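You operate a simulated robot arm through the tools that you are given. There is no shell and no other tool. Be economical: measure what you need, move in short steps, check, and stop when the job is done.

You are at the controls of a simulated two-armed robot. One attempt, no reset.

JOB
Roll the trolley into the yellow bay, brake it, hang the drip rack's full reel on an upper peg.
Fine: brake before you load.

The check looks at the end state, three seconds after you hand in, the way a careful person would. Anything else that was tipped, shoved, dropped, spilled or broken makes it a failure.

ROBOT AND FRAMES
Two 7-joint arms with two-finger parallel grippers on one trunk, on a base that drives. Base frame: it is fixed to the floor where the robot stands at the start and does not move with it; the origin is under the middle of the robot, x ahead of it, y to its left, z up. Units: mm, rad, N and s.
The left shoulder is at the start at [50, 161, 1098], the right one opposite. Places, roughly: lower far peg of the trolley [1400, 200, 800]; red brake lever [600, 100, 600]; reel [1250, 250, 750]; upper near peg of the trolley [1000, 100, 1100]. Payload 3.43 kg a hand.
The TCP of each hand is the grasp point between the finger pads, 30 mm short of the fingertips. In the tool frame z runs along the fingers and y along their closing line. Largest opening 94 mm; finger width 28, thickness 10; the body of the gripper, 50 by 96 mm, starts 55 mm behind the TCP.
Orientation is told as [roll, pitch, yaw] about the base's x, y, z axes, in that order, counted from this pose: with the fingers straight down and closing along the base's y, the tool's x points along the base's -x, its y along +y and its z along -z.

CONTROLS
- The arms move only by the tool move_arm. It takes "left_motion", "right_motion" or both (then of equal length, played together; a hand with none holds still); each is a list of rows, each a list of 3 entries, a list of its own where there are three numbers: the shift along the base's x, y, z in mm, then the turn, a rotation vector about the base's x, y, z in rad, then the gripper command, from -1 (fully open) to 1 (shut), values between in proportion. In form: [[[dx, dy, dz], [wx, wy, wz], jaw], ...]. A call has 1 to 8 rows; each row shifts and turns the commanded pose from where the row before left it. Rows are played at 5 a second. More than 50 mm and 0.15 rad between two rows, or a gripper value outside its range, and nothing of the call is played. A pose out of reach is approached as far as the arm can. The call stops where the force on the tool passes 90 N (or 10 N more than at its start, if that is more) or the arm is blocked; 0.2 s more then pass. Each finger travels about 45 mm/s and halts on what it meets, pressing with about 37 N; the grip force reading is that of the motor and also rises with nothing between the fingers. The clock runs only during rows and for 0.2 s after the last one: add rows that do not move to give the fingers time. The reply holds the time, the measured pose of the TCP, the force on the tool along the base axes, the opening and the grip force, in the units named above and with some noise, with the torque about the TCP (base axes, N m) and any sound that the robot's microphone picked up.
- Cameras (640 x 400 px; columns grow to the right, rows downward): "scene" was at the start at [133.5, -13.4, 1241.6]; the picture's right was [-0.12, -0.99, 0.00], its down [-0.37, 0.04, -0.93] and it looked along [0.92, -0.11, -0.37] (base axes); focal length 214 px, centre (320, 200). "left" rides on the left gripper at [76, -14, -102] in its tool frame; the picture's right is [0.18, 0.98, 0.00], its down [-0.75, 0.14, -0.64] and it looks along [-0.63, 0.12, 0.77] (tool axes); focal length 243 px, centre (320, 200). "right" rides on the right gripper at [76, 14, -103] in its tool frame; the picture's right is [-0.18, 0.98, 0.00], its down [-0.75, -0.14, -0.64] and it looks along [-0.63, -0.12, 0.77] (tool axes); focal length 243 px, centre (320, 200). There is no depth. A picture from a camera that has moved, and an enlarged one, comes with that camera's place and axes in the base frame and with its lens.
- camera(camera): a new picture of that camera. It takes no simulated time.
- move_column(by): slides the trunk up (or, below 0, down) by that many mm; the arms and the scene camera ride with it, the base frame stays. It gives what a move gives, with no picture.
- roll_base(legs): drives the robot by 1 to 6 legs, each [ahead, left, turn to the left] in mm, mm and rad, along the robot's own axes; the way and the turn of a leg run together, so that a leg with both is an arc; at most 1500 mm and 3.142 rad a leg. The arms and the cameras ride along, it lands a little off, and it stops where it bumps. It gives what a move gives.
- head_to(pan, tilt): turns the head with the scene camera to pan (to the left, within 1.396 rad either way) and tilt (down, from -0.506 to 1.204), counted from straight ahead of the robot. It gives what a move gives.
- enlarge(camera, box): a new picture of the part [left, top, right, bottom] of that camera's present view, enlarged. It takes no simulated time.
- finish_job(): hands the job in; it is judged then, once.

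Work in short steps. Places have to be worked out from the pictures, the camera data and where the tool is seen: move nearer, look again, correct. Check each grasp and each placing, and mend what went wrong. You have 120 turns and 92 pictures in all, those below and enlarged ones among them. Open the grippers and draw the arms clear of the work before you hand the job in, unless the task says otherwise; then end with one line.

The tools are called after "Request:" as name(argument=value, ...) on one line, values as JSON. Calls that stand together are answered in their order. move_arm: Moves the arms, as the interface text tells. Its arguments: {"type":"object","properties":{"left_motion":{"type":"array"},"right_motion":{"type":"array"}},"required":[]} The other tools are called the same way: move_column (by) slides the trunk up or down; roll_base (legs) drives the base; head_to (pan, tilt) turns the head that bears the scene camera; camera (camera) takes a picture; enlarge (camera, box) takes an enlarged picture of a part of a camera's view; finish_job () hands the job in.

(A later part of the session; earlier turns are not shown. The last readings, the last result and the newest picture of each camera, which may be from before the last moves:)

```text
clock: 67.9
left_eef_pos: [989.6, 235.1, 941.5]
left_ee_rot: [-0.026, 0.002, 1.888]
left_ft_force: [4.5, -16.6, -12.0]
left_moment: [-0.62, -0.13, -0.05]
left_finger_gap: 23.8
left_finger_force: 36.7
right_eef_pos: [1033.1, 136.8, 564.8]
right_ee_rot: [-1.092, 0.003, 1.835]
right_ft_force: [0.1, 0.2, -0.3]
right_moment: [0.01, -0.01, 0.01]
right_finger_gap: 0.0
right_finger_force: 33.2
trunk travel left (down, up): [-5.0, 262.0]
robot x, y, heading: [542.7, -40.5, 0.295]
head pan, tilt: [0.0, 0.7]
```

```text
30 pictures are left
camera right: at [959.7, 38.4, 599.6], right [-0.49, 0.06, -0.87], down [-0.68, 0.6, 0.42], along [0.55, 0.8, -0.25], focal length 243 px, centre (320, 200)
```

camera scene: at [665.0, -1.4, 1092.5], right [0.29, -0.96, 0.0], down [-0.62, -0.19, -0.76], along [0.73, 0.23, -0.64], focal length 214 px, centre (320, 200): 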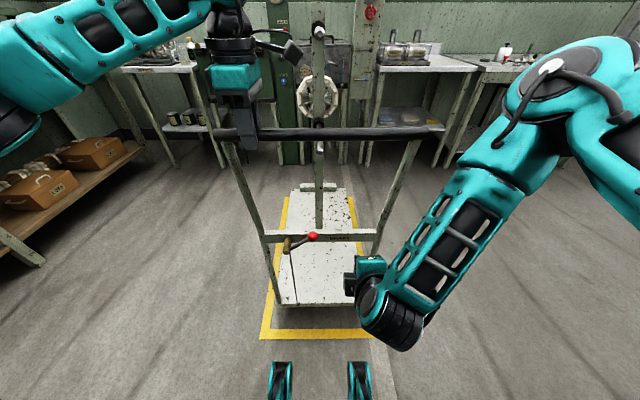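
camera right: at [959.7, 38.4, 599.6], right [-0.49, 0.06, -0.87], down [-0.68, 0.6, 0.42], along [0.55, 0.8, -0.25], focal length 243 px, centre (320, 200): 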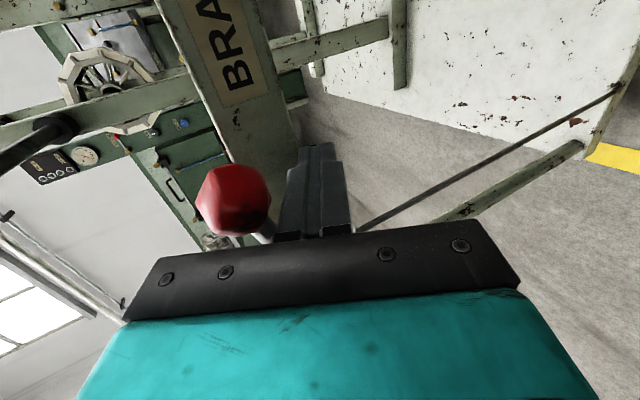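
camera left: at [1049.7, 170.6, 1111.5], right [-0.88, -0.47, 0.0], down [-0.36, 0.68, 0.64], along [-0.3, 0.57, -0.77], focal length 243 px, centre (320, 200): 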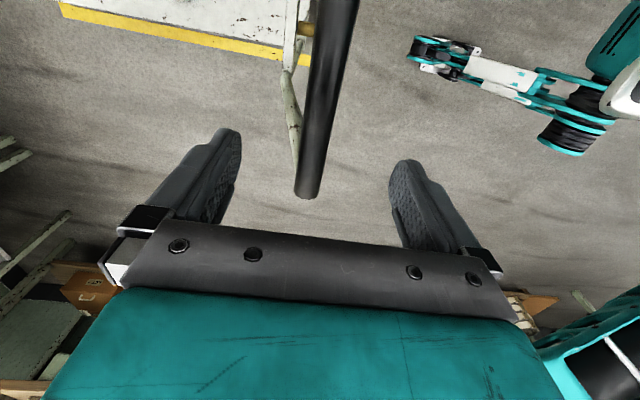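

The fingers are under the lever. I back off slightly from the body and lift along the arc.

Request:
move_arm(right_motion=[[[-9, -2.8, 5], [0, 0, 0], 1], [[0.5, -1.5, 11], [0, 0, 0], 1], [[-0.3, 1.05, 13], [0, 0, 0], 1], [[-1, 3.25, 12.7], [0, 0, 0], 1], [[0, 0, 0], [0, 0, 0], 1]])

Request:
move_arm(right_motion=[[[-0.8, 2.6, 5.9], [0, 0, 0], 1], [[-0.8, 2.7, 5.9], [0, 0, 0], 1], [[0, 0, 0], [0, 0, 0], 1]])

Request:
camera(camera="right")

```text
clock: 69.1
left_eef_pos: [990.5, 234.6, 941.5]
left_ee_rot: [-0.026, 0.002, 1.888]
left_ft_force: [3.6, -17.3, -14.7]
left_moment: [-0.46, -0.09, -0.09]
left_finger_gap: 23.8
left_finger_force: 37.1
right_eef_pos: [1023.5, 133.1, 606.0]
right_ee_rot: [-1.091, 0.002, 1.832]
right_ft_force: [0.3, -1.0, -0.4]
right_moment: [0.02, 0.02, 0.0]
right_finger_gap: 0.1
right_finger_force: 32.6
trunk travel left (down, up): [-5.0, 262.0]
robot x, y, heading: [543.4, -36.5, 0.295]
head pan, tilt: [0.0, 0.7]
```

```text
clock: 69.9
left_eef_pos: [991.0, 234.3, 941.4]
left_ee_rot: [-0.027, 0.003, 1.888]
left_ft_force: [1.2, -9.4, 0.4]
left_moment: [-0.63, -0.01, -0.36]
left_finger_gap: 23.8
left_finger_force: 37.3
right_eef_pos: [1020.2, 131.8, 611.1]
right_ee_rot: [-1.071, 0.011, 1.824]
right_ft_force: [7.8, -22.4, -43.9]
right_moment: [-0.31, 0.0, -0.01]
right_finger_gap: 0.3
right_finger_force: 33.1
trunk travel left (down, up): [-5.0, 262.0]
robot x, y, heading: [542.5, -39.2, 0.293]
head pan, tilt: [0.0, 0.7]
```

```text
29 pictures are left
camera right: at [946.0, 36.4, 648.1], right [-0.5, 0.05, -0.87], down [-0.67, 0.61, 0.42], along [0.55, 0.79, -0.27], focal length 243 px, centre (320, 200)
```

right: 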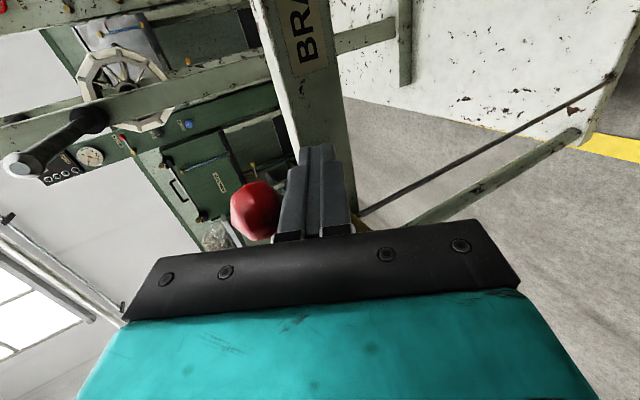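

Resistance is now 50 N at about 45°. I press a bit harder, in case there is a detent to pass.

Request:
move_arm(right_motion=[[[-0.8, 2.6, 5], [0, 0, 0], 1], [[-0.8, 2.6, 5], [0, 0, 0], 1], [[-0.8, 2.6, 5], [0, 0, 0], 1], [[0, 0, 0], [0, 0, 0], 1]])

Request:
camera(camera="right")

```text
clock: 70.8
left_eef_pos: [991.0, 238.2, 940.7]
left_ee_rot: [-0.023, -0.001, 1.89]
left_ft_force: [6.5, 0.9, -15.9]
left_moment: [-0.54, -0.31, -0.83]
left_finger_gap: 23.5
left_finger_force: 36.4
right_eef_pos: [1013.1, 131.7, 615.9]
right_ee_rot: [-1.038, 0.024, 1.811]
right_ft_force: [-4.8, -9.8, -7.7]
right_moment: [-0.02, -0.03, 0.05]
right_finger_gap: 0.1
right_finger_force: 33.2
trunk travel left (down, up): [-5.0, 262.0]
robot x, y, heading: [543.2, -35.8, 0.293]
head pan, tilt: [0.0, 0.7]
stopped in row 4 (right hand): the force on the tool passed its limit at 90 N (the readings are from after the stop); the commanded pose is now the measured one
```

```text
28 pictures are left
camera right: at [938.4, 37.1, 657.2], right [-0.52, 0.04, -0.85], down [-0.65, 0.63, 0.43], along [0.55, 0.78, -0.3], focal length 243 px, centre (320, 200)
```

right: 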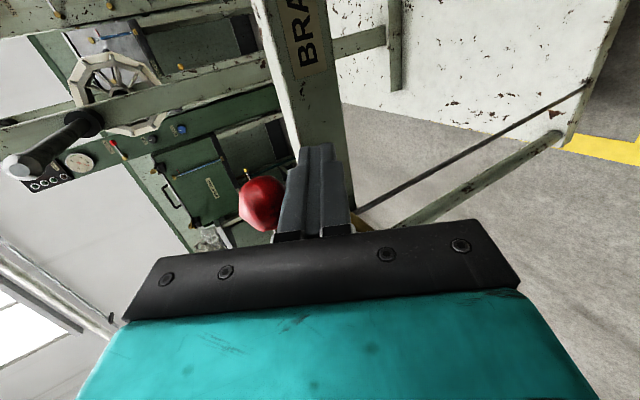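

That is a hard stop at 90 N. I test the brake now with the left hand on the bar, pulling 8 mm back and reading force and position.

Request:
move_arm(left_motion=[[[0, 0, 0], [0, 0, 0], 1], [[-4, -1.2, 0], [0, 0, 0], 1], [[-4, -1.2, 0], [0, 0, 0], 1], [[0, 0, 0], [0, 0, 0], 1]])

```text
clock: 71.8
left_eef_pos: [984.8, 235.3, 941.9]
left_ee_rot: [-0.028, -0.002, 1.893]
left_ft_force: [27.9, 2.0, -24.4]
left_moment: [0.43, -0.11, -0.81]
left_finger_gap: 23.8
left_finger_force: 36.9
right_eef_pos: [1010.5, 131.9, 612.7]
right_ee_rot: [-1.031, 0.023, 1.814]
right_ft_force: [-20.9, -24.1, -13.7]
right_moment: [0.09, -0.28, 0.34]
right_finger_gap: 0.0
right_finger_force: 33.1
trunk travel left (down, up): [-5.0, 262.0]
robot x, y, heading: [542.4, -34.6, 0.294]
head pan, tilt: [0.0, 0.7]
```

The right fingers still touch the trolley, so I withdraw the right hand first and then test again.

Request:
move_arm(right_motion=[[[-4, -1.2, -6], [0, 0, 0], 1], [[-28, -8, 0], [0, 0, 0], 1], [[-38, -12, 5], [0, 0, 0], 1], [[-38, -12, 5], [0, 0, 0], 1], [[-20, -40, 0], [0, 0, 0], 1]])

Request:
move_arm(left_motion=[[[-4, -1.2, 0], [0, 0, 0], 1], [[-4, -1.2, 0], [0, 0, 0], 1], [[0, 0, 0], [0, 0, 0], 1]])

Request:
enlarge(camera="scene", box=[230, 200, 390, 300])

```text
clock: 73.0
left_eef_pos: [980.6, 235.8, 943.2]
left_ee_rot: [-0.027, -0.003, 1.889]
left_ft_force: [-0.4, -12.3, -25.5]
left_moment: [0.0, 0.05, -0.8]
left_finger_gap: 23.7
left_finger_force: 37.0
right_eef_pos: [884.3, 61.1, 622.7]
right_ee_rot: [-1.05, 0.02, 1.814]
right_ft_force: [0.0, -0.3, 0.4]
right_moment: [0.01, 0.03, 0.01]
right_finger_gap: 0.0
right_finger_force: 33.5
trunk travel left (down, up): [-5.0, 262.0]
robot x, y, heading: [542.5, -38.2, 0.296]
head pan, tilt: [0.0, 0.7]
```

```text
clock: 73.8
left_eef_pos: [971.9, 233.1, 943.2]
left_ee_rot: [-0.027, -0.003, 1.892]
left_ft_force: [-1.1, -10.8, -24.5]
left_moment: [-0.49, -0.05, -0.85]
left_finger_gap: 24.0
left_finger_force: 37.2
right_eef_pos: [884.7, 59.5, 621.2]
right_ee_rot: [-1.047, 0.021, 1.814]
right_ft_force: [0.2, -0.3, 0.4]
right_moment: [0.0, 0.01, 0.01]
right_finger_gap: 0.0
right_finger_force: 33.2
trunk travel left (down, up): [-5.0, 262.0]
robot x, y, heading: [544.3, -37.4, 0.295]
head pan, tilt: [0.0, 0.7]
```

```text
4.00 times, centred on (310, 250) of scene
camera zoom: at [666.0, -2.4, 1092.4], right [0.29, -0.96, 0.0], down [-0.62, -0.19, -0.76], along [0.73, 0.22, -0.65], focal length 858 px, centre (360, 0)
```

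zoom: 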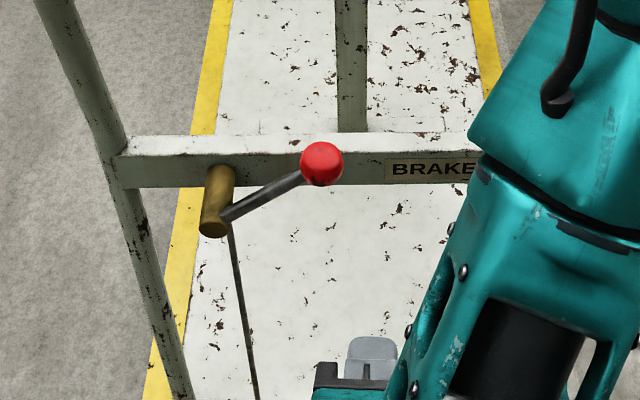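

The bar moves 9 mm with almost no force, so the lever at ~44° still isn't braking. I return the trolley to its parked place with the left hand, then push the ball itself along its tangent with more leverage.

Request:
move_arm(left_motion=[[[5.7, 0.2, 0], [0, 0, -0.006], 1], [[5.7, 0.2, 0], [0, 0, -0.006], 1], [[5.6, 0.2, 0], [0, 0, -0.006], 1], [[0, 0, 0], [0, 0, 0], 1]], right_motion=[[[10, -5, 20], [0, 0, 0], 1], [[20, 0, 22], [0, 0, 0], 1], [[20, 5, 10], [0, 0, 0], 1], [[0, 0, 0], [0, 0, 0], 1]])

Request:
camera(camera="right")

```text
clock: 74.8
left_eef_pos: [988.4, 238.2, 942.9]
left_ee_rot: [-0.03, -0.004, 1.885]
left_ft_force: [-2.4, 16.0, -16.4]
left_moment: [0.77, 0.19, 0.32]
left_finger_gap: 23.5
left_finger_force: 37.3
right_eef_pos: [935.0, 59.9, 674.6]
right_ee_rot: [-1.047, 0.024, 1.814]
right_ft_force: [0.6, -0.4, -0.2]
right_moment: [0.0, 0.03, 0.04]
right_finger_gap: 0.1
right_finger_force: 32.8
trunk travel left (down, up): [-5.0, 262.0]
robot x, y, heading: [540.4, -37.1, 0.291]
head pan, tilt: [0.0, 0.7]
```

```text
26 pictures are left
camera right: at [861.2, -34.4, 714.4], right [-0.52, 0.04, -0.86], down [-0.66, 0.62, 0.42], along [0.55, 0.78, -0.3], focal length 243 px, centre (320, 200)
```

right: 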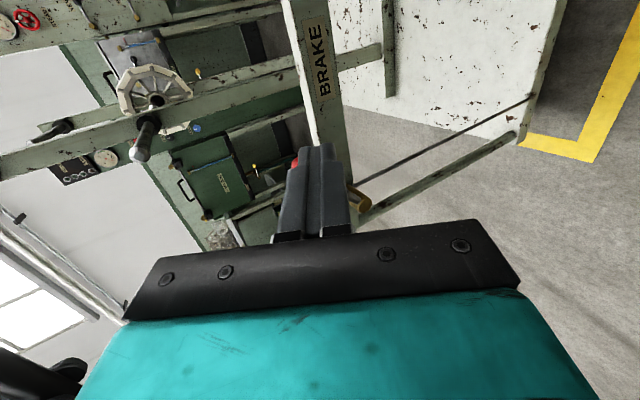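

I insert the fingers just below and right of the ball.

Request:
move_arm(right_motion=[[[16, 15, -6], [0, 0, 0], 1], [[17, 15, -5], [0, 0, 0], 1], [[22.4, 5.6, -13.3], [0, 0, 0], 1], [[22.4, 5.6, -13.3], [0, 0, 0], 1], [[22.4, 5.6, -13.3], [0, 0, 0], 1], [[0, 0, 0], [0, 0, 0], 1]])

Request:
camera(camera="right")

```text
clock: 76.2
left_eef_pos: [988.8, 236.8, 945.2]
left_ee_rot: [-0.032, -0.003, 1.877]
left_ft_force: [-1.2, 23.5, -9.1]
left_moment: [0.62, 0.09, 0.74]
left_finger_gap: 23.7
left_finger_force: 36.7
right_eef_pos: [1036.5, 106.9, 623.7]
right_ee_rot: [-1.049, 0.025, 1.813]
right_ft_force: [-0.4, -5.2, 2.8]
right_moment: [0.08, 0.02, 0.08]
right_finger_gap: 0.2
right_finger_force: 32.6
trunk travel left (down, up): [-5.0, 262.0]
robot x, y, heading: [541.8, -30.6, 0.299]
head pan, tilt: [0.0, 0.7]
```

```text
25 pictures are left
camera right: at [962.1, 13.3, 664.2], right [-0.51, 0.04, -0.86], down [-0.66, 0.63, 0.42], along [0.55, 0.78, -0.3], focal length 243 px, centre (320, 200)
```

right: 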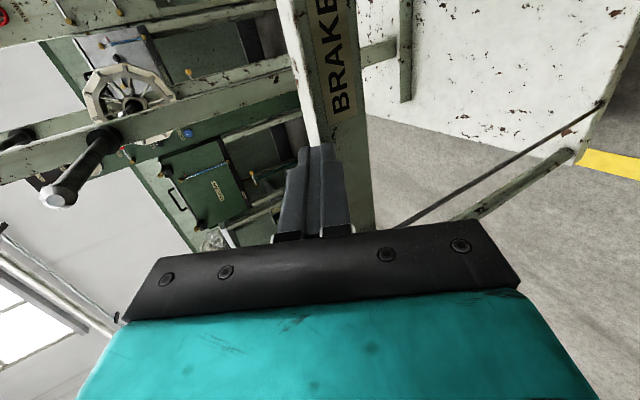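

The fingers touch the ball lightly. I push along the tangent (left and up).

Request:
move_arm(right_motion=[[[-1.1, 3.5, 3.4], [0, 0, 0], 1], [[-1.1, 3.5, 3.4], [0, 0, 0], 1], [[-1.1, 3.6, 3.3], [0, 0, 0], 1], [[-1.1, 3.6, 3.3], [0, 0, 0], 1], [[0, 0, 0], [0, 0, 0], 1]])

```text
clock: 77.4
left_eef_pos: [990.5, 235.9, 944.2]
left_ee_rot: [-0.028, -0.005, 1.878]
left_ft_force: [-2.6, 27.7, 3.5]
left_moment: [0.46, 0.2, 0.6]
left_finger_gap: 23.8
left_finger_force: 36.8
right_eef_pos: [1035.0, 110.0, 631.8]
right_ee_rot: [-1.039, 0.039, 1.789]
right_ft_force: [7.5, -53.5, -23.5]
right_moment: [0.42, -0.14, 0.46]
right_finger_gap: 0.3
right_finger_force: 33.3
trunk travel left (down, up): [-5.0, 262.0]
robot x, y, heading: [545.8, -35.5, 0.29]
head pan, tilt: [0.0, 0.7]
```

Request:
move_arm(right_motion=[[[-0.9, 3, 3.5], [0, 0, 0], 1], [[-0.9, 3, 3.5], [0, 0, 0], 1], [[-0.5, 1.5, 2], [0, 0, 0], 1], [[0, 0, 0], [0, 0, 0], 1]])

Request:
camera(camera="right")

```text
clock: 78.4
left_eef_pos: [990.6, 236.9, 944.4]
left_ee_rot: [-0.029, -0.005, 1.879]
left_ft_force: [-0.7, 28.8, 7.5]
left_moment: [0.3, 0.03, 0.49]
left_finger_gap: 23.8
left_finger_force: 37.6
right_eef_pos: [1036.8, 111.1, 637.1]
right_ee_rot: [-1.031, 0.048, 1.775]
right_ft_force: [13.3, -73.9, -33.4]
right_moment: [0.25, -0.19, 0.54]
right_finger_gap: 0.1
right_finger_force: 32.4
trunk travel left (down, up): [-5.0, 262.0]
robot x, y, heading: [545.1, -35.9, 0.293]
head pan, tilt: [0.0, 0.7]
```

```text
24 pictures are left
camera right: at [958.5, 19.9, 680.1], right [-0.52, 0.04, -0.85], down [-0.63, 0.66, 0.42], along [0.58, 0.75, -0.32], focal length 243 px, centre (320, 200)
```

right: 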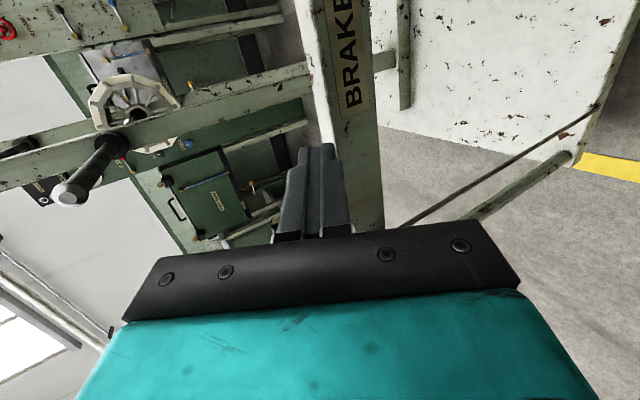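

The upper end is a hard stop at 82 N with no click and no braking effect. I withdraw, go above the lever, and try the lower end with real force.

Request:
move_arm(right_motion=[[[1, -4, -5], [0, 0, 0], 1], [[-38, -9, 20], [0, 0, 0], 1], [[-38, -9, 25], [0, 0, 0], 1], [[-5, 30, 10], [0, 0, 0], 1], [[-5, 31, 8], [0, 0, 0], 1], [[0, 0, 0], [0, 0, 0], 1]])

Request:
camera(camera="right")

```text
clock: 79.8
left_eef_pos: [989.6, 234.6, 944.7]
left_ee_rot: [-0.031, -0.001, 1.877]
left_ft_force: [0.3, 7.0, -5.9]
left_moment: [-0.93, -0.46, 0.73]
left_finger_gap: 23.8
left_finger_force: 37.4
right_eef_pos: [941.6, 170.0, 703.9]
right_ee_rot: [-1.05, 0.023, 1.816]
right_ft_force: [-0.3, 0.6, -0.5]
right_moment: [0.01, 0.0, -0.02]
right_finger_gap: 0.1
right_finger_force: 32.6
trunk travel left (down, up): [-5.0, 262.0]
robot x, y, heading: [540.7, -38.4, 0.297]
head pan, tilt: [0.0, 0.7]
```

```text
23 pictures are left
camera right: at [867.9, 74.0, 743.8], right [-0.52, 0.04, -0.86], down [-0.66, 0.62, 0.42], along [0.55, 0.78, -0.29], focal length 243 px, centre (320, 200)
```

right: 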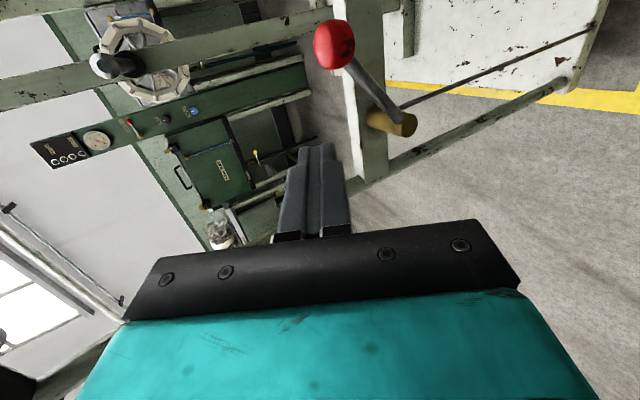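

The lever stands at 42°, pivot (L104, z577). I insert the fingers above it.

Request:
move_arm(right_motion=[[[6, -13, -10], [0, 0, 0], 1], [[22.4, 5.6, -13.3], [0, 0, 0], 1], [[22.4, 5.6, -13.3], [0, 0, 0], 1], [[22.4, 5.6, -13.3], [0, 0, 0], 1], [[0, 0, 0], [0, 0, 0], 1]])

Request:
move_arm(right_motion=[[[5.3, -17.2, -12], [0, 0, 0], 1], [[4.7, -15.3, -17], [0, 0, 0], 1], [[3.2, -10.5, -21], [0, 0, 0], 1], [[1.5, -4.8, -22], [0, 0, 0], 1], [[-0.3, 1, -23.5], [0, 0, 0], 1], [[-1.2, 3.8, -15], [0, 0, 0], 1], [[0, 0, 0], [0, 0, 0], 1]])

Request:
camera(camera="right")

```text
clock: 81.0
left_eef_pos: [990.0, 234.7, 944.6]
left_ee_rot: [-0.031, -0.003, 1.877]
left_ft_force: [-2.0, 5.7, -7.2]
left_moment: [-0.25, -0.09, 0.83]
left_finger_gap: 23.6
left_finger_force: 36.9
right_eef_pos: [1017.4, 173.7, 654.9]
right_ee_rot: [-1.049, 0.024, 1.815]
right_ft_force: [0.7, 0.7, -0.5]
right_moment: [-0.03, -0.01, 0.0]
right_finger_gap: 0.1
right_finger_force: 33.0
trunk travel left (down, up): [-5.0, 262.0]
robot x, y, heading: [544.1, -36.7, 0.295]
head pan, tilt: [0.0, 0.7]
```

```text
clock: 82.6
left_eef_pos: [988.3, 235.2, 944.0]
left_ee_rot: [-0.029, -0.001, 1.876]
left_ft_force: [-3.1, 5.7, -8.7]
left_moment: [0.39, 0.17, 0.82]
left_finger_gap: 23.7
left_finger_force: 36.7
right_eef_pos: [1030.2, 129.1, 544.8]
right_ee_rot: [-1.049, 0.021, 1.814]
right_ft_force: [0.3, 0.7, -0.6]
right_moment: [0.02, 0.02, 0.01]
right_finger_gap: 0.1
right_finger_force: 33.1
trunk travel left (down, up): [-5.0, 262.0]
robot x, y, heading: [543.1, -36.1, 0.292]
head pan, tilt: [0.0, 0.7]
```

```text
22 pictures are left
camera right: at [955.6, 33.8, 584.2], right [-0.52, 0.04, -0.86], down [-0.66, 0.62, 0.42], along [0.55, 0.78, -0.29], focal length 243 px, centre (320, 200)
```

right: 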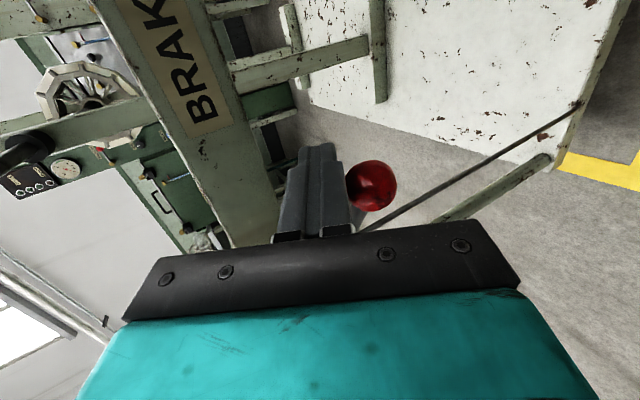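

The lever followed down. I continue pressing along the arc.

Request:
move_arm(right_motion=[[[-1, 3.2, -8], [0, 0, 0], 1], [[-1, 3.6, -8], [0, 0, 0], 1], [[-1.2, 3.8, -7], [0, 0, 0], 1], [[0, 0, 0], [0, 0, 0], 1]])

Request:
move_arm(right_motion=[[[-1, 3.2, -6], [0, 0, 0], 1], [[-1, 3.2, -6], [0, 0, 0], 1], [[-1, 3.2, -6], [0, 0, 0], 1], [[0, 0, 0], [0, 0, 0], 1]])

Request:
camera(camera="right")

```text
clock: 83.6
left_eef_pos: [989.4, 234.6, 944.8]
left_ee_rot: [-0.032, -0.002, 1.878]
left_ft_force: [18.0, 15.1, -26.3]
left_moment: [0.01, -0.29, 0.65]
left_finger_gap: 24.0
left_finger_force: 37.1
right_eef_pos: [1039.4, 138.0, 535.2]
right_ee_rot: [-1.093, 0.027, 1.798]
right_ft_force: [-3.3, -28.5, 79.2]
right_moment: [0.28, 1.3, 0.58]
right_finger_gap: 0.0
right_finger_force: 32.6
trunk travel left (down, up): [-5.0, 262.0]
robot x, y, heading: [539.5, -35.5, 0.292]
head pan, tilt: [0.0, 0.7]
```

```text
clock: 83.9
left_eef_pos: [987.5, 233.9, 945.2]
left_ee_rot: [-0.035, -0.004, 1.879]
left_ft_force: [-5.8, 0.8, 10.8]
left_moment: [0.19, 0.4, 0.49]
left_finger_gap: 24.0
left_finger_force: 37.1
right_eef_pos: [1043.1, 138.7, 535.4]
right_ee_rot: [-1.105, 0.03, 1.789]
right_ft_force: [4.6, -4.7, 11.1]
right_moment: [0.05, 0.24, 0.08]
right_finger_gap: 0.0
right_finger_force: 32.8
trunk travel left (down, up): [-5.0, 262.0]
robot x, y, heading: [543.5, -37.0, 0.296]
head pan, tilt: [0.0, 0.7]
stopped in row 1 (right hand): the force on the tool passed its limit at 99 N (the readings are from after the stop); the commanded pose is now the measured one
```

```text
21 pictures are left
camera right: at [964.6, 45.3, 570.5], right [-0.46, 0.06, -0.88], down [-0.66, 0.64, 0.39], along [0.59, 0.77, -0.26], focal length 243 px, centre (320, 200)
```

right: 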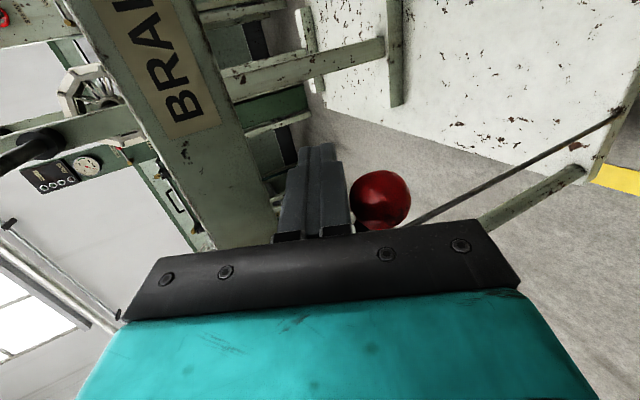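

The lower end is also a hard stop, at the same place as the start. I free the right hand and test rolling in this state for comparison.

Request:
move_arm(right_motion=[[[0, -2, 10], [0, 0, 0], 1], [[-25, -7, 13], [0, 0, 0], 1], [[-35, -10, 15], [0, 0, 0], 1], [[-35, -10, 0], [0, 0, 0], 1]])

Request:
move_arm(left_motion=[[[-5, -1.5, 0], [0, 0, 0], 1], [[-5, -1.5, 0], [0, 0, 0], 1]])

Request:
move_arm(left_motion=[[[5, 1.5, 0], [0, 0, 0], 1], [[5, 1.5, 0], [0, 0, 0], 1]])

Request:
camera(camera="scene")

```text
clock: 84.9
left_eef_pos: [988.7, 235.3, 946.5]
left_ee_rot: [-0.038, -0.004, 1.879]
left_ft_force: [-5.4, 1.6, 20.9]
left_moment: [0.48, 0.17, 0.41]
left_finger_gap: 23.9
left_finger_force: 37.3
right_eef_pos: [946.1, 110.7, 572.0]
right_ee_rot: [-1.098, 0.03, 1.792]
right_ft_force: [1.1, 0.1, -0.5]
right_moment: [0.02, 0.01, -0.03]
right_finger_gap: 0.0
right_finger_force: 33.1
trunk travel left (down, up): [-5.0, 262.0]
robot x, y, heading: [544.7, -34.9, 0.293]
head pan, tilt: [0.0, 0.7]
```

```text
clock: 85.5
left_eef_pos: [985.9, 233.7, 945.6]
left_ee_rot: [-0.046, 0.0, 1.884]
left_ft_force: [40.7, 12.5, 25.4]
left_moment: [-0.3, -1.0, -0.19]
left_finger_gap: 23.5
left_finger_force: 36.7
right_eef_pos: [947.0, 111.4, 569.4]
right_ee_rot: [-1.091, 0.029, 1.793]
right_ft_force: [0.8, 0.5, 1.3]
right_moment: [0.02, -0.02, -0.01]
right_finger_gap: 0.1
right_finger_force: 32.7
trunk travel left (down, up): [-5.0, 262.0]
robot x, y, heading: [546.5, -36.1, 0.294]
head pan, tilt: [0.0, 0.7]
```

```text
clock: 86.1
left_eef_pos: [986.2, 234.0, 945.1]
left_ee_rot: [-0.024, -0.009, 1.873]
left_ft_force: [-18.3, -3.8, 16.1]
left_moment: [-0.61, 0.32, 1.06]
left_finger_gap: 23.8
left_finger_force: 36.9
right_eef_pos: [945.4, 109.7, 572.8]
right_ee_rot: [-1.097, 0.031, 1.792]
right_ft_force: [-0.4, -0.4, -0.4]
right_moment: [-0.01, 0.03, -0.03]
right_finger_gap: 0.0
right_finger_force: 33.0
trunk travel left (down, up): [-5.0, 262.0]
robot x, y, heading: [548.6, -36.4, 0.294]
head pan, tilt: [0.0, 0.7]
```

```text
20 pictures are left
camera scene: at [661.7, -3.6, 1092.9], right [0.29, -0.96, 0.0], down [-0.61, -0.19, -0.77], along [0.73, 0.22, -0.64], focal length 214 px, centre (320, 200)
```

scene: 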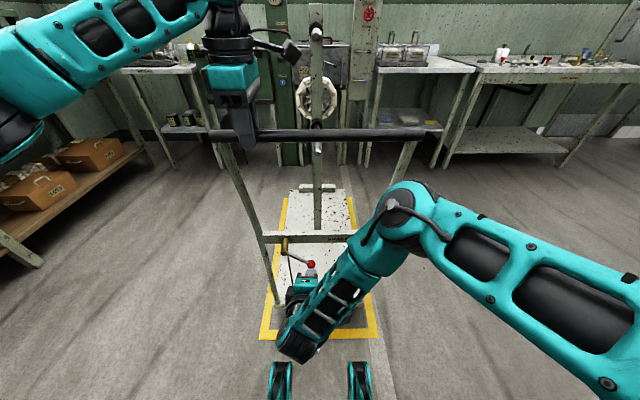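

Now the bar resists: 41 N for only 3 mm. With the lever pressed firmly down the brake is ON, and the trolley is still at its parked place. I release the bar, lift the left hand and withdraw the right.

Request:
move_arm(left_motion=[[[0, 0, 0], [0, 0, 0], 0], [[0, 0, 0], [0, 0, 0], -1], [[0, 0, 0], [0, 0, 0], -1], [[0, 0, 0], [0, 0, 0], -1], [[0, 0, 40], [0, 0, 0], -1], [[0, 0, 48], [0, 0, 0], -1], [[0, 0, 48], [0, 0, 0], -1], [[0, 0, 0], [0, 0, 0], -1]], right_motion=[[[-45, -14, 0], [0, 0, 0], 1], [[-45, -14, 0], [0, 0, 0], 1], [[-20, -6, 40], [0, 0, 0], 1], [[0, 0, 45], [0, 0, 0], 1], [[0, 0, 45], [0, 0, 0], 1], [[0, 0, 45], [0, 0, 0], 1], [[0, 0, 45], [0, 0, 0], 1], [[0, 0, 0], [0, 0, 0], 1]])

Request:
roll_base(legs=[[-300, 0, 0]])

Request:
enlarge(camera="scene", box=[230, 130, 410, 330])

```text
clock: 87.9
left_eef_pos: [989.6, 237.2, 1079.0]
left_ee_rot: [-0.03, -0.004, 1.878]
left_ft_force: [-1.0, 0.2, 0.9]
left_moment: [0.03, -0.05, 0.01]
left_finger_gap: 94.1
left_finger_force: 0.2
right_eef_pos: [835.8, 76.6, 790.4]
right_ee_rot: [-1.094, 0.029, 1.794]
right_ft_force: [0.0, -1.0, -0.1]
right_moment: [-0.01, 0.0, 0.01]
right_finger_gap: 0.1
right_finger_force: 33.3
trunk travel left (down, up): [-5.0, 262.0]
robot x, y, heading: [543.9, -36.5, 0.293]
head pan, tilt: [0.0, 0.7]
```

```text
clock: 90.0
left_eef_pos: [695.7, 151.9, 1078.9]
left_ee_rot: [-0.032, -0.006, 1.882]
left_ft_force: [0.4, 0.1, -0.6]
left_moment: [0.03, 0.01, 0.01]
left_finger_gap: 94.0
left_finger_force: 0.2
right_eef_pos: [544.6, -11.1, 790.4]
right_ee_rot: [-1.096, 0.029, 1.799]
right_ft_force: [0.7, -0.1, -0.2]
right_moment: [0.01, -0.03, 0.03]
right_finger_gap: 0.0
right_finger_force: 32.8
trunk travel left (down, up): [-5.0, 262.0]
robot x, y, heading: [249.9, -125.1, 0.293]
head pan, tilt: [0.0, 0.7]
```

```text
2.00 times, centred on (320, 230) of scene
camera zoom: at [373.7, -90.9, 1092.7], right [0.29, -0.96, 0.0], down [-0.62, -0.19, -0.77], along [0.73, 0.23, -0.64], focal length 429 px, centre (320, 140)
```

zoom: 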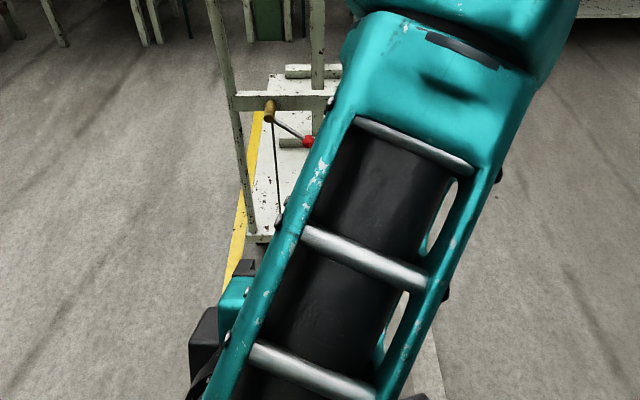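

The brake lever stays down. I raise the trunk, drive left around the trolley, and move towards the drip rack.

Request:
move_column(by=150)

Request:
roll_base(legs=[[0, 1120, 0], [1150, 0, 0]])

Request:
head_to(pan=0.0, tilt=0.4)

Request:
camera(camera="scene")

```text
clock: 91.8
left_eef_pos: [696.9, 151.3, 1227.4]
left_ee_rot: [-0.032, -0.005, 1.885]
left_ft_force: [-0.5, 0.0, 0.0]
left_moment: [0.03, -0.01, -0.01]
left_finger_gap: 94.1
left_finger_force: 0.0
right_eef_pos: [544.5, -9.4, 941.4]
right_ee_rot: [-1.094, 0.029, 1.798]
right_ft_force: [1.1, 0.3, 0.1]
right_moment: [0.02, 0.02, 0.01]
right_finger_gap: 0.1
right_finger_force: 33.1
trunk travel left (down, up): [-155.0, 112.0]
robot x, y, heading: [254.6, -126.3, 0.298]
head pan, tilt: [0.0, 0.7]
```

```text
clock: 107.2
left_eef_pos: [1504.0, 1522.8, 1227.9]
left_ee_rot: [-0.03, -0.005, 1.867]
left_ft_force: [-0.1, 0.0, 0.4]
left_moment: [-0.03, 0.0, -0.03]
left_finger_gap: 93.9
left_finger_force: 0.1
right_eef_pos: [1348.9, 1363.4, 941.1]
right_ee_rot: [-1.094, 0.029, 1.781]
right_ft_force: [0.9, 0.2, 0.0]
right_moment: [-0.02, 0.01, -0.01]
right_finger_gap: 0.0
right_finger_force: 32.8
trunk travel left (down, up): [-155.0, 112.0]
robot x, y, heading: [1054.5, 1254.4, 0.284]
head pan, tilt: [0.0, 0.7]
```

```text
clock: 108.0
left_eef_pos: [1504.7, 1522.7, 1229.5]
left_ee_rot: [-0.032, -0.004, 1.867]
left_ft_force: [-0.2, 0.2, -0.9]
left_moment: [-0.03, -0.01, 0.0]
left_finger_gap: 94.3
left_finger_force: 0.1
right_eef_pos: [1350.3, 1364.5, 941.9]
right_ee_rot: [-1.096, 0.03, 1.782]
right_ft_force: [0.0, 0.5, 0.4]
right_moment: [-0.02, -0.01, -0.01]
right_finger_gap: 0.1
right_finger_force: 33.1
trunk travel left (down, up): [-155.0, 112.0]
robot x, y, heading: [1054.7, 1253.5, 0.28]
head pan, tilt: [0.0, 0.4]
```

```text
18 pictures are left
camera scene: at [1184.5, 1288.8, 1269.5], right [0.28, -0.96, 0.0], down [-0.37, -0.11, -0.92], along [0.88, 0.26, -0.39], focal length 214 px, centre (320, 200)
```

scene: 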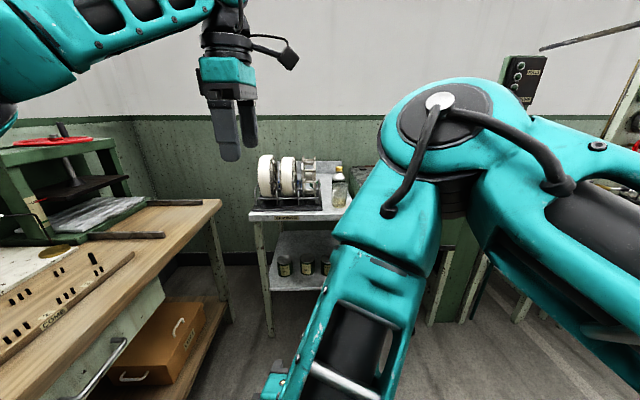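

The drip rack is ahead. I zoom in on the reels.

Request:
enlarge(camera="scene", box=[240, 140, 360, 220])

```text
5.00 times, centred on (300, 180) of scene
camera zoom: at [1184.5, 1288.8, 1269.5], right [0.28, -0.96, 0.0], down [-0.37, -0.11, -0.92], along [0.88, 0.26, -0.39], focal length 1072 px, centre (420, 300)
```

zoom: 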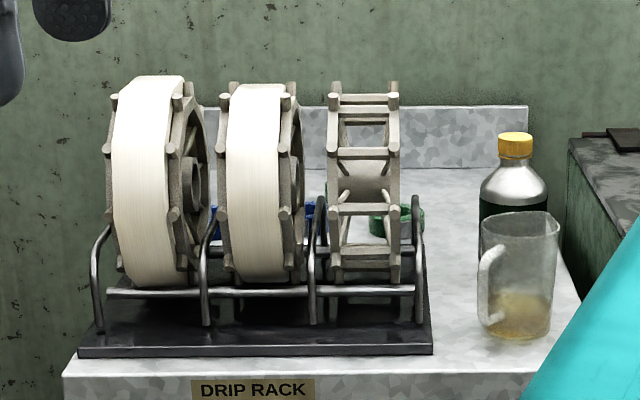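

The rack holds two wound reels and one empty one, and I need a closer look to tell which is full. I tuck the right arm aside and drive 500 mm nearer.

Request:
move_arm(right_motion=[[[5, -40, 15], [0, 0, 0], 1], [[5, -40, 15], [0, 0, 0], 1], [[5, -40, 15], [0, 0, 0], 1], [[5, -40, 15], [0, 0, 0], 1], [[-30, -30, 0], [0, 0, 0], 1]])

Request:
roll_base(legs=[[500, 40, 0.015]])

Request:
head_to(pan=0.3, tilt=0.55)

Request:
camera(camera="scene")

```text
clock: 109.2
left_eef_pos: [1504.2, 1524.5, 1229.3]
left_ee_rot: [-0.031, -0.006, 1.868]
left_ft_force: [0.2, -0.1, 0.3]
left_moment: [0.01, -0.04, 0.03]
left_finger_gap: 94.0
left_finger_force: 0.1
right_eef_pos: [1360.2, 1291.4, 960.6]
right_ee_rot: [-1.098, 0.032, 1.781]
right_ft_force: [-0.1, -0.5, -0.2]
right_moment: [0.0, -0.01, -0.02]
right_finger_gap: 0.1
right_finger_force: 33.2
right hand out of reach, approached as far as the arm can: row 2, 3, 4, 5
trunk travel left (down, up): [-155.0, 112.0]
robot x, y, heading: [1052.4, 1256.0, 0.286]
head pan, tilt: [0.0, 0.4]
```

```text
clock: 112.2
left_eef_pos: [1975.5, 1710.2, 1230.3]
left_ee_rot: [-0.03, -0.004, 1.878]
left_ft_force: [-0.1, 0.3, -0.1]
left_moment: [0.0, 0.03, 0.0]
left_finger_gap: 93.9
left_finger_force: 0.1
right_eef_pos: [1835.6, 1476.3, 960.1]
right_ee_rot: [-1.094, 0.031, 1.793]
right_ft_force: [0.2, 0.2, 0.0]
right_moment: [0.05, 0.02, 0.0]
right_finger_gap: 0.0
right_finger_force: 32.7
trunk travel left (down, up): [-155.0, 112.0]
robot x, y, heading: [1530.4, 1435.0, 0.292]
head pan, tilt: [0.0, 0.4]
```

```text
clock: 113.0
left_eef_pos: [1975.5, 1709.6, 1229.1]
left_ee_rot: [-0.031, -0.005, 1.877]
left_ft_force: [-0.9, -0.8, -0.1]
left_moment: [-0.01, 0.0, 0.0]
left_finger_gap: 93.7
left_finger_force: 0.1
right_eef_pos: [1834.0, 1477.3, 960.8]
right_ee_rot: [-1.096, 0.03, 1.793]
right_ft_force: [-0.2, 0.4, -0.4]
right_moment: [-0.01, 0.01, 0.0]
right_finger_gap: 0.1
right_finger_force: 33.2
trunk travel left (down, up): [-155.0, 112.0]
robot x, y, heading: [1532.6, 1438.8, 0.295]
head pan, tilt: [0.3, 0.55]
```

```text
16 pictures are left
camera scene: at [1644.6, 1495.4, 1255.8], right [0.56, -0.83, 0.0], down [-0.43, -0.29, -0.85], along [0.71, 0.48, -0.52], focal length 214 px, centre (320, 200)
```

scene: 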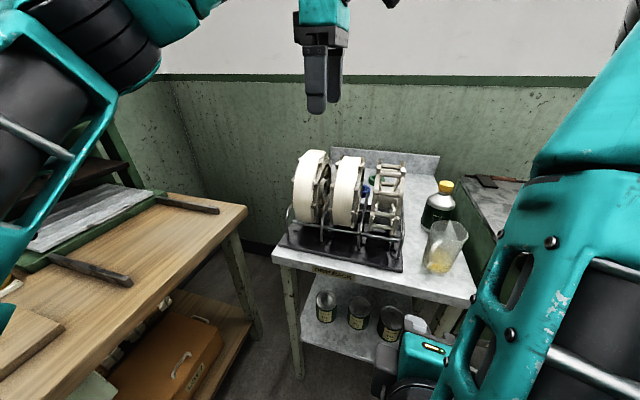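

Request:
enlarge(camera="scene", box=[270, 140, 430, 240])

```text
4.00 times, centred on (350, 190) of scene
camera zoom: at [1644.6, 1495.4, 1255.8], right [0.56, -0.83, 0.0], down [-0.43, -0.29, -0.85], along [0.71, 0.48, -0.52], focal length 858 px, centre (200, 240)
```

zoom: 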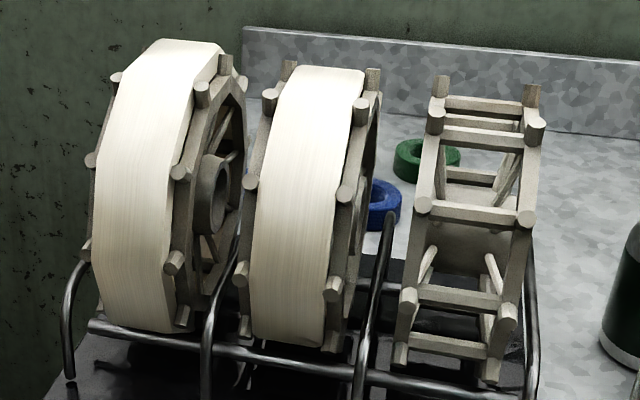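

The left reel's winding stands proud of the frame rods while the middle one lies lower, so the left one is the full reel, centred near (2093,1837,958). I drive 120 mm closer and turn the left hand to close across the reel's axis, above it.

Request:
roll_base(legs=[[120, 0, 0]])

Request:
move_arm(left_motion=[[[0, 11.5, 0], [0, 0, -0.143], -1], [[0, 11.5, 0], [0, 0, -0.143], -1], [[0, 11.5, 0], [0, 0, -0.143], -1], [[0, 11.5, 0], [0, 0, -0.143], -1], [[0, 11.5, 0], [0, 0, -0.143], -1], [[0, 11.5, 0], [0, 0, -0.143], -1], [[0, 11.5, 0], [0, 0, -0.143], -1], [[0, 11.5, 0], [0, 0, -0.143], -1]])

Request:
move_arm(left_motion=[[[0, 0, 0], [0, 0, -0.143], -1], [[0, 0, 0], [0, 0, -0.143], -1], [[0, 0, 0], [0.02, 0, -0.143], -1], [[0, 0, -30], [0, 0, 0], -1], [[0, 0, 0], [0, 0, 0], -1]])

Request:
camera(camera="left")

```text
clock: 114.3
left_eef_pos: [2092.3, 1747.7, 1228.4]
left_ee_rot: [-0.031, -0.007, 1.879]
left_ft_force: [-0.9, 0.4, -1.0]
left_moment: [-0.03, 0.02, -0.01]
left_finger_gap: 94.2
left_finger_force: 0.0
right_eef_pos: [1951.6, 1512.3, 960.5]
right_ee_rot: [-1.095, 0.03, 1.795]
right_ft_force: [0.1, -0.6, -0.8]
right_moment: [0.03, 0.03, -0.01]
right_finger_gap: 0.0
right_finger_force: 33.1
trunk travel left (down, up): [-155.0, 112.0]
robot x, y, heading: [1646.4, 1473.6, 0.293]
head pan, tilt: [0.3, 0.55]
```

```text
clock: 116.1
left_eef_pos: [2092.4, 1837.6, 1229.6]
left_ee_rot: [-0.034, -0.006, 0.735]
left_ft_force: [-0.6, -0.7, -0.2]
left_moment: [-0.03, -0.03, -0.01]
left_finger_gap: 93.8
left_finger_force: 0.0
right_eef_pos: [1950.5, 1511.9, 960.8]
right_ee_rot: [-1.097, 0.029, 1.793]
right_ft_force: [-0.6, 0.4, 0.4]
right_moment: [0.03, 0.01, 0.02]
right_finger_gap: 0.0
right_finger_force: 33.7
trunk travel left (down, up): [-155.0, 112.0]
robot x, y, heading: [1647.8, 1471.1, 0.294]
head pan, tilt: [0.3, 0.55]
```

```text
clock: 117.3
left_eef_pos: [2091.2, 1839.7, 1200.0]
left_ee_rot: [-0.014, -0.013, 0.307]
left_ft_force: [0.0, 0.2, -0.4]
left_moment: [0.02, 0.02, 0.01]
left_finger_gap: 94.2
left_finger_force: 0.1
right_eef_pos: [1951.1, 1513.1, 960.0]
right_ee_rot: [-1.097, 0.031, 1.794]
right_ft_force: [0.0, -0.6, -0.9]
right_moment: [0.0, 0.02, -0.02]
right_finger_gap: 0.0
right_finger_force: 33.1
trunk travel left (down, up): [-155.0, 112.0]
robot x, y, heading: [1649.2, 1471.2, 0.299]
head pan, tilt: [0.3, 0.55]
```

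```text
14 pictures are left
camera left: at [2022.0, 1801.6, 1300.0], right [-0.47, 0.88, -0.02], down [0.67, 0.37, 0.65], along [0.58, 0.3, -0.76], focal length 243 px, centre (320, 200)
```

left: 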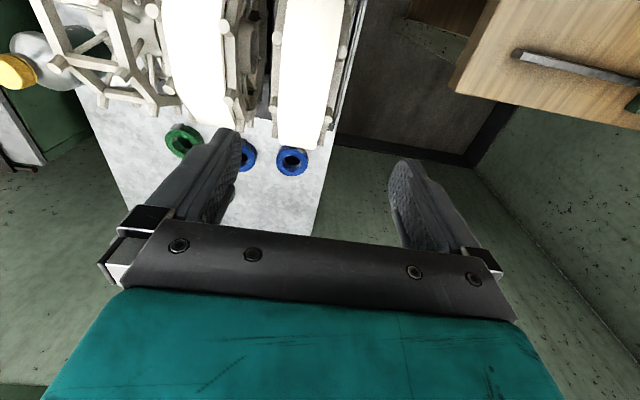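

The reel's centre lies ~18 mm to the right of the hand's centre line. I correct and lower to just above it.

Request:
move_arm(left_motion=[[[5, -17, -30], [0, 0, 0], -1], [[0, 0, -40], [0, 0, 0], -1], [[0, 0, -25], [0, 0, 0], -1], [[0, 0, 0], [0, 0, 0], -1]])

Request:
camera(camera="left")

Request:
enlarge(camera="scene", box=[230, 100, 430, 260])

```text
clock: 118.3
left_eef_pos: [2096.7, 1824.1, 1104.0]
left_ee_rot: [-0.013, -0.013, 0.307]
left_ft_force: [-0.4, -0.6, 0.1]
left_moment: [0.03, -0.01, 0.0]
left_finger_gap: 94.1
left_finger_force: 0.1
right_eef_pos: [1951.3, 1512.5, 960.3]
right_ee_rot: [-1.096, 0.031, 1.795]
right_ft_force: [0.2, -0.3, 0.7]
right_moment: [0.02, 0.02, -0.04]
right_finger_gap: 0.0
right_finger_force: 33.0
trunk travel left (down, up): [-155.0, 112.0]
robot x, y, heading: [1643.8, 1471.0, 0.293]
head pan, tilt: [0.3, 0.55]
```

```text
13 pictures are left
camera left: at [2027.4, 1785.6, 1204.9], right [-0.47, 0.88, -0.02], down [0.67, 0.37, 0.65], along [0.58, 0.3, -0.76], focal length 243 px, centre (320, 200)
```

left: 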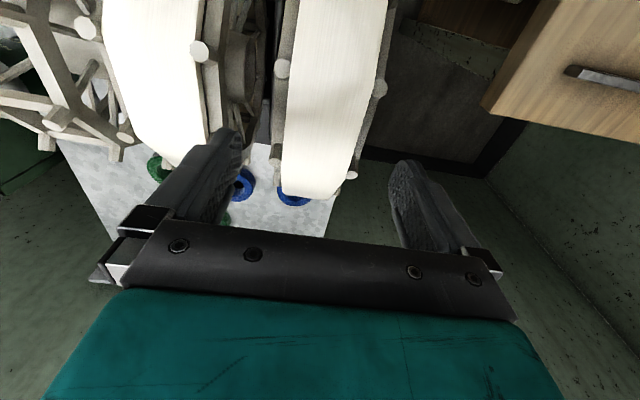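

```text
2.50 times, centred on (330, 180) of scene
camera zoom: at [1761.0, 1531.0, 1255.8], right [0.56, -0.83, 0.0], down [-0.43, -0.29, -0.85], along [0.71, 0.48, -0.52], focal length 536 px, centre (295, 250)
```

zoom: 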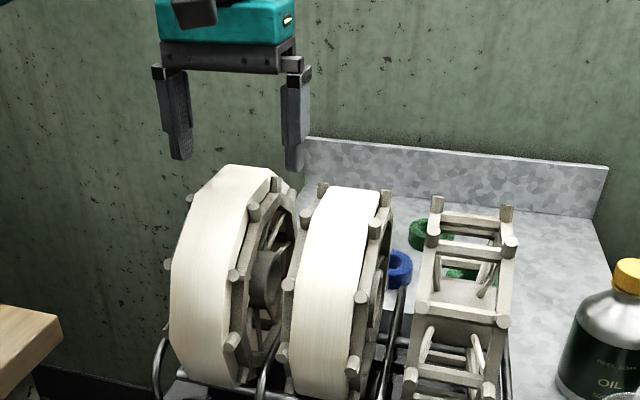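

The hand is centred over the full reel within a few mm. I lower it so the fingers straddle the rim and then look.

Request:
move_arm(left_motion=[[[0, 0, -20], [0, 0, 0], -1], [[0, 0, -20], [0, 0, 0], -1], [[0, 0, -15], [0, 0, 0], -1], [[0, 0, -11], [0, 0, 0], -1], [[0, 0, 0], [0, 0, 0], -1]])

Request:
camera(camera="left")

```text
clock: 119.5
left_eef_pos: [2097.2, 1821.9, 1039.0]
left_ee_rot: [-0.013, -0.012, 0.307]
left_ft_force: [0.1, 0.3, -0.1]
left_moment: [-0.02, -0.05, 0.0]
left_finger_gap: 94.0
left_finger_force: 0.0
right_eef_pos: [1951.5, 1513.2, 960.9]
right_ee_rot: [-1.096, 0.03, 1.796]
right_ft_force: [-0.5, -0.1, 0.3]
right_moment: [0.01, -0.03, 0.02]
right_finger_gap: 0.0
right_finger_force: 32.4
trunk travel left (down, up): [-155.0, 112.0]
robot x, y, heading: [1647.2, 1469.9, 0.294]
head pan, tilt: [0.3, 0.55]
```

```text
11 pictures are left
camera left: at [2027.9, 1784.5, 1139.3], right [-0.47, 0.88, -0.02], down [0.67, 0.37, 0.65], along [0.58, 0.3, -0.76], focal length 243 px, centre (320, 200)
```

left: 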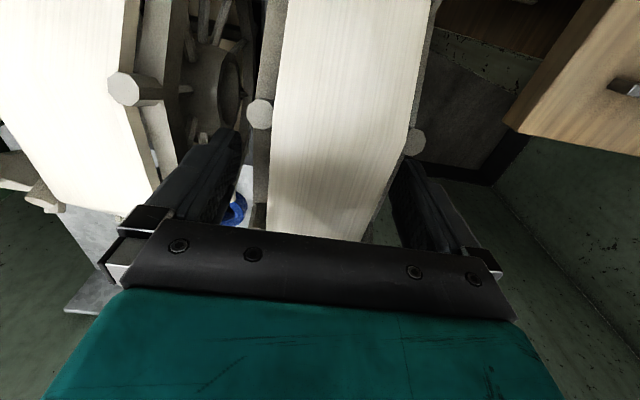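

The fingers straddle the reel, one in the gap and one outside. I close and lift a little.

Request:
move_arm(left_motion=[[[0, 0, 0], [0, 0, 0], -0.5], [[0, 0, 0], [0, 0, 0], 0.2], [[0, 0, 0], [0, 0, 0], 1], [[0, 0, 0], [0, 0, 0], 1]])

Request:
move_arm(left_motion=[[[0, 0, 10], [0, 0, 0], 1], [[0, 0, 15], [0, 0, 0], 1], [[0, 0, 15], [0, 0, 0], 1], [[0, 0, 0], [0, 0, 0], 1]])

Request:
enlarge(camera="scene", box=[230, 80, 430, 260])

```text
clock: 120.5
left_eef_pos: [2097.4, 1822.3, 1038.7]
left_ee_rot: [-0.012, -0.013, 0.308]
left_ft_force: [1.1, -0.4, -0.5]
left_moment: [0.15, 0.03, 0.02]
left_finger_gap: 70.5
left_finger_force: 37.0
right_eef_pos: [1950.7, 1512.3, 960.3]
right_ee_rot: [-1.096, 0.031, 1.794]
right_ft_force: [-0.9, 0.2, -0.4]
right_moment: [0.01, 0.03, -0.04]
right_finger_gap: 0.0
right_finger_force: 33.5
trunk travel left (down, up): [-155.0, 112.0]
robot x, y, heading: [1649.3, 1472.3, 0.292]
head pan, tilt: [0.3, 0.55]
```

```text
clock: 121.5
left_eef_pos: [2096.6, 1822.6, 1080.9]
left_ee_rot: [-0.014, -0.01, 0.306]
left_ft_force: [0.2, 0.1, -2.4]
left_moment: [0.0, -0.04, -0.03]
left_finger_gap: 70.2
left_finger_force: 36.9
right_eef_pos: [1950.7, 1512.4, 961.1]
right_ee_rot: [-1.094, 0.032, 1.796]
right_ft_force: [0.8, 0.6, 0.0]
right_moment: [0.0, 0.0, -0.01]
right_finger_gap: 0.0
right_finger_force: 33.2
trunk travel left (down, up): [-155.0, 112.0]
robot x, y, heading: [1647.5, 1469.0, 0.296]
head pan, tilt: [0.3, 0.55]
```

```text
2.22 times, centred on (330, 170) of scene
camera zoom: at [1761.3, 1531.3, 1255.8], right [0.56, -0.83, 0.0], down [-0.43, -0.29, -0.85], along [0.71, 0.48, -0.52], focal length 477 px, centre (298, 267)
```

zoom: 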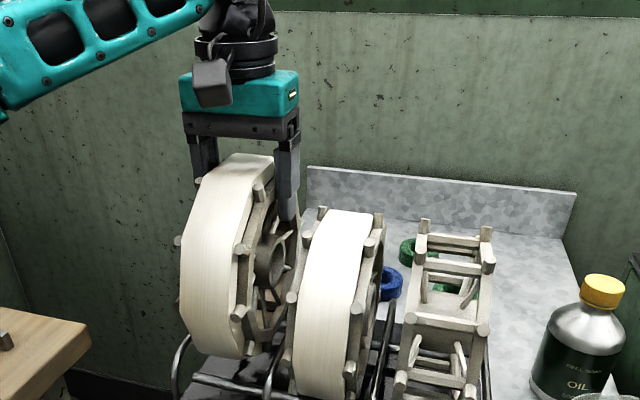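

The reel is held (70 mm wide, hub ~76 mm below the TCP). My plan is to approach the trolley from its left side, facing across it, so the reel's axis lines up with the pegs without turning the wrist. I lift and drive.

Request:
move_arm(left_motion=[[[0, 0, 35], [0, 0, 0], 1], [[0, 0, 35], [0, 0, 0], 1], [[0, 0, 35], [0, 0, 0], 1], [[0, 0, 35], [0, 0, 0], 1], [[0, 0, 0], [0, 0, 0], 1]])

Request:
roll_base(legs=[[-650, 0, 0]])

Request:
roll_base(legs=[[0, 0, -1.571], [0, -235, 0], [430, 0, 0]])

Request:
head_to(pan=0.25, tilt=0.5)

Request:
camera(camera="scene")

```text
clock: 122.7
left_eef_pos: [2096.3, 1821.9, 1217.5]
left_ee_rot: [-0.014, -0.012, 0.308]
left_ft_force: [0.6, 0.3, -3.5]
left_moment: [0.01, -0.04, 0.03]
left_finger_gap: 70.1
left_finger_force: 37.2
right_eef_pos: [1951.0, 1513.4, 960.6]
right_ee_rot: [-1.094, 0.033, 1.794]
right_ft_force: [0.5, -0.8, 0.1]
right_moment: [0.01, -0.05, -0.03]
right_finger_gap: 0.0
right_finger_force: 32.8
trunk travel left (down, up): [-155.0, 112.0]
robot x, y, heading: [1649.3, 1474.6, 0.295]
head pan, tilt: [0.3, 0.55]
```

```text
clock: 126.2
left_eef_pos: [1477.3, 1634.7, 1217.3]
left_ee_rot: [-0.013, -0.01, 0.315]
left_ft_force: [-0.6, -0.4, -4.2]
left_moment: [0.0, -0.05, -0.01]
left_finger_gap: 69.9
left_finger_force: 36.6
right_eef_pos: [1336.3, 1324.7, 960.7]
right_ee_rot: [-1.097, 0.032, 1.802]
right_ft_force: [-0.7, 0.0, 0.2]
right_moment: [0.02, 0.01, -0.01]
right_finger_gap: 0.0
right_finger_force: 33.5
trunk travel left (down, up): [-155.0, 112.0]
robot x, y, heading: [1030.4, 1283.9, 0.304]
head pan, tilt: [0.3, 0.55]
```

```text
clock: 134.9
left_eef_pos: [1291.3, 366.4, 1217.5]
left_ee_rot: [-0.013, -0.011, -1.251]
left_ft_force: [0.2, -0.2, -3.6]
left_moment: [-0.04, 0.0, -0.04]
left_finger_gap: 70.1
left_finger_force: 37.2
right_eef_pos: [979.9, 506.8, 959.0]
right_ee_rot: [-1.094, 0.033, 0.237]
right_ft_force: [0.1, 0.1, -0.3]
right_moment: [0.0, 0.01, 0.0]
right_finger_gap: 0.3
right_finger_force: 32.8
trunk travel left (down, up): [-155.0, 112.0]
robot x, y, heading: [934.5, 813.4, -1.267]
head pan, tilt: [0.3, 0.55]
```

```text
clock: 135.5
left_eef_pos: [1292.4, 365.5, 1217.9]
left_ee_rot: [-0.01, -0.013, -1.252]
left_ft_force: [-0.5, 0.3, -3.2]
left_moment: [-0.04, 0.0, 0.0]
left_finger_gap: 70.3
left_finger_force: 37.0
right_eef_pos: [980.7, 506.3, 961.4]
right_ee_rot: [-1.095, 0.032, 0.235]
right_ft_force: [-0.1, -0.4, -0.1]
right_moment: [0.0, 0.01, -0.01]
right_finger_gap: 0.0
right_finger_force: 33.2
trunk travel left (down, up): [-155.0, 112.0]
robot x, y, heading: [938.1, 809.2, -1.269]
head pan, tilt: [0.25, 0.499]
```

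```text
9 pictures are left
camera scene: at [997.8, 692.2, 1260.3], right [-0.85, -0.53, 0.0], down [-0.25, 0.41, -0.88], along [0.46, -0.74, -0.48], focal length 214 px, centre (320, 200)
```

scene: 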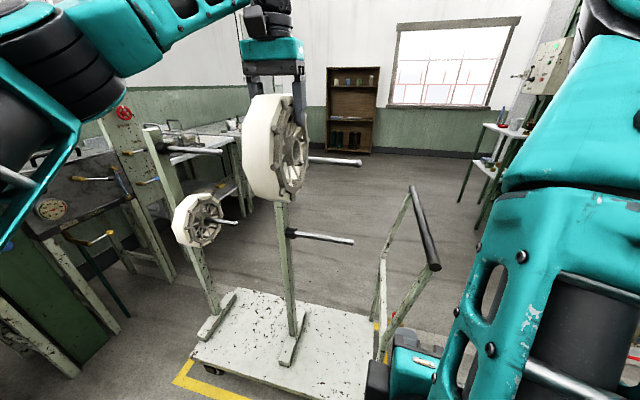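

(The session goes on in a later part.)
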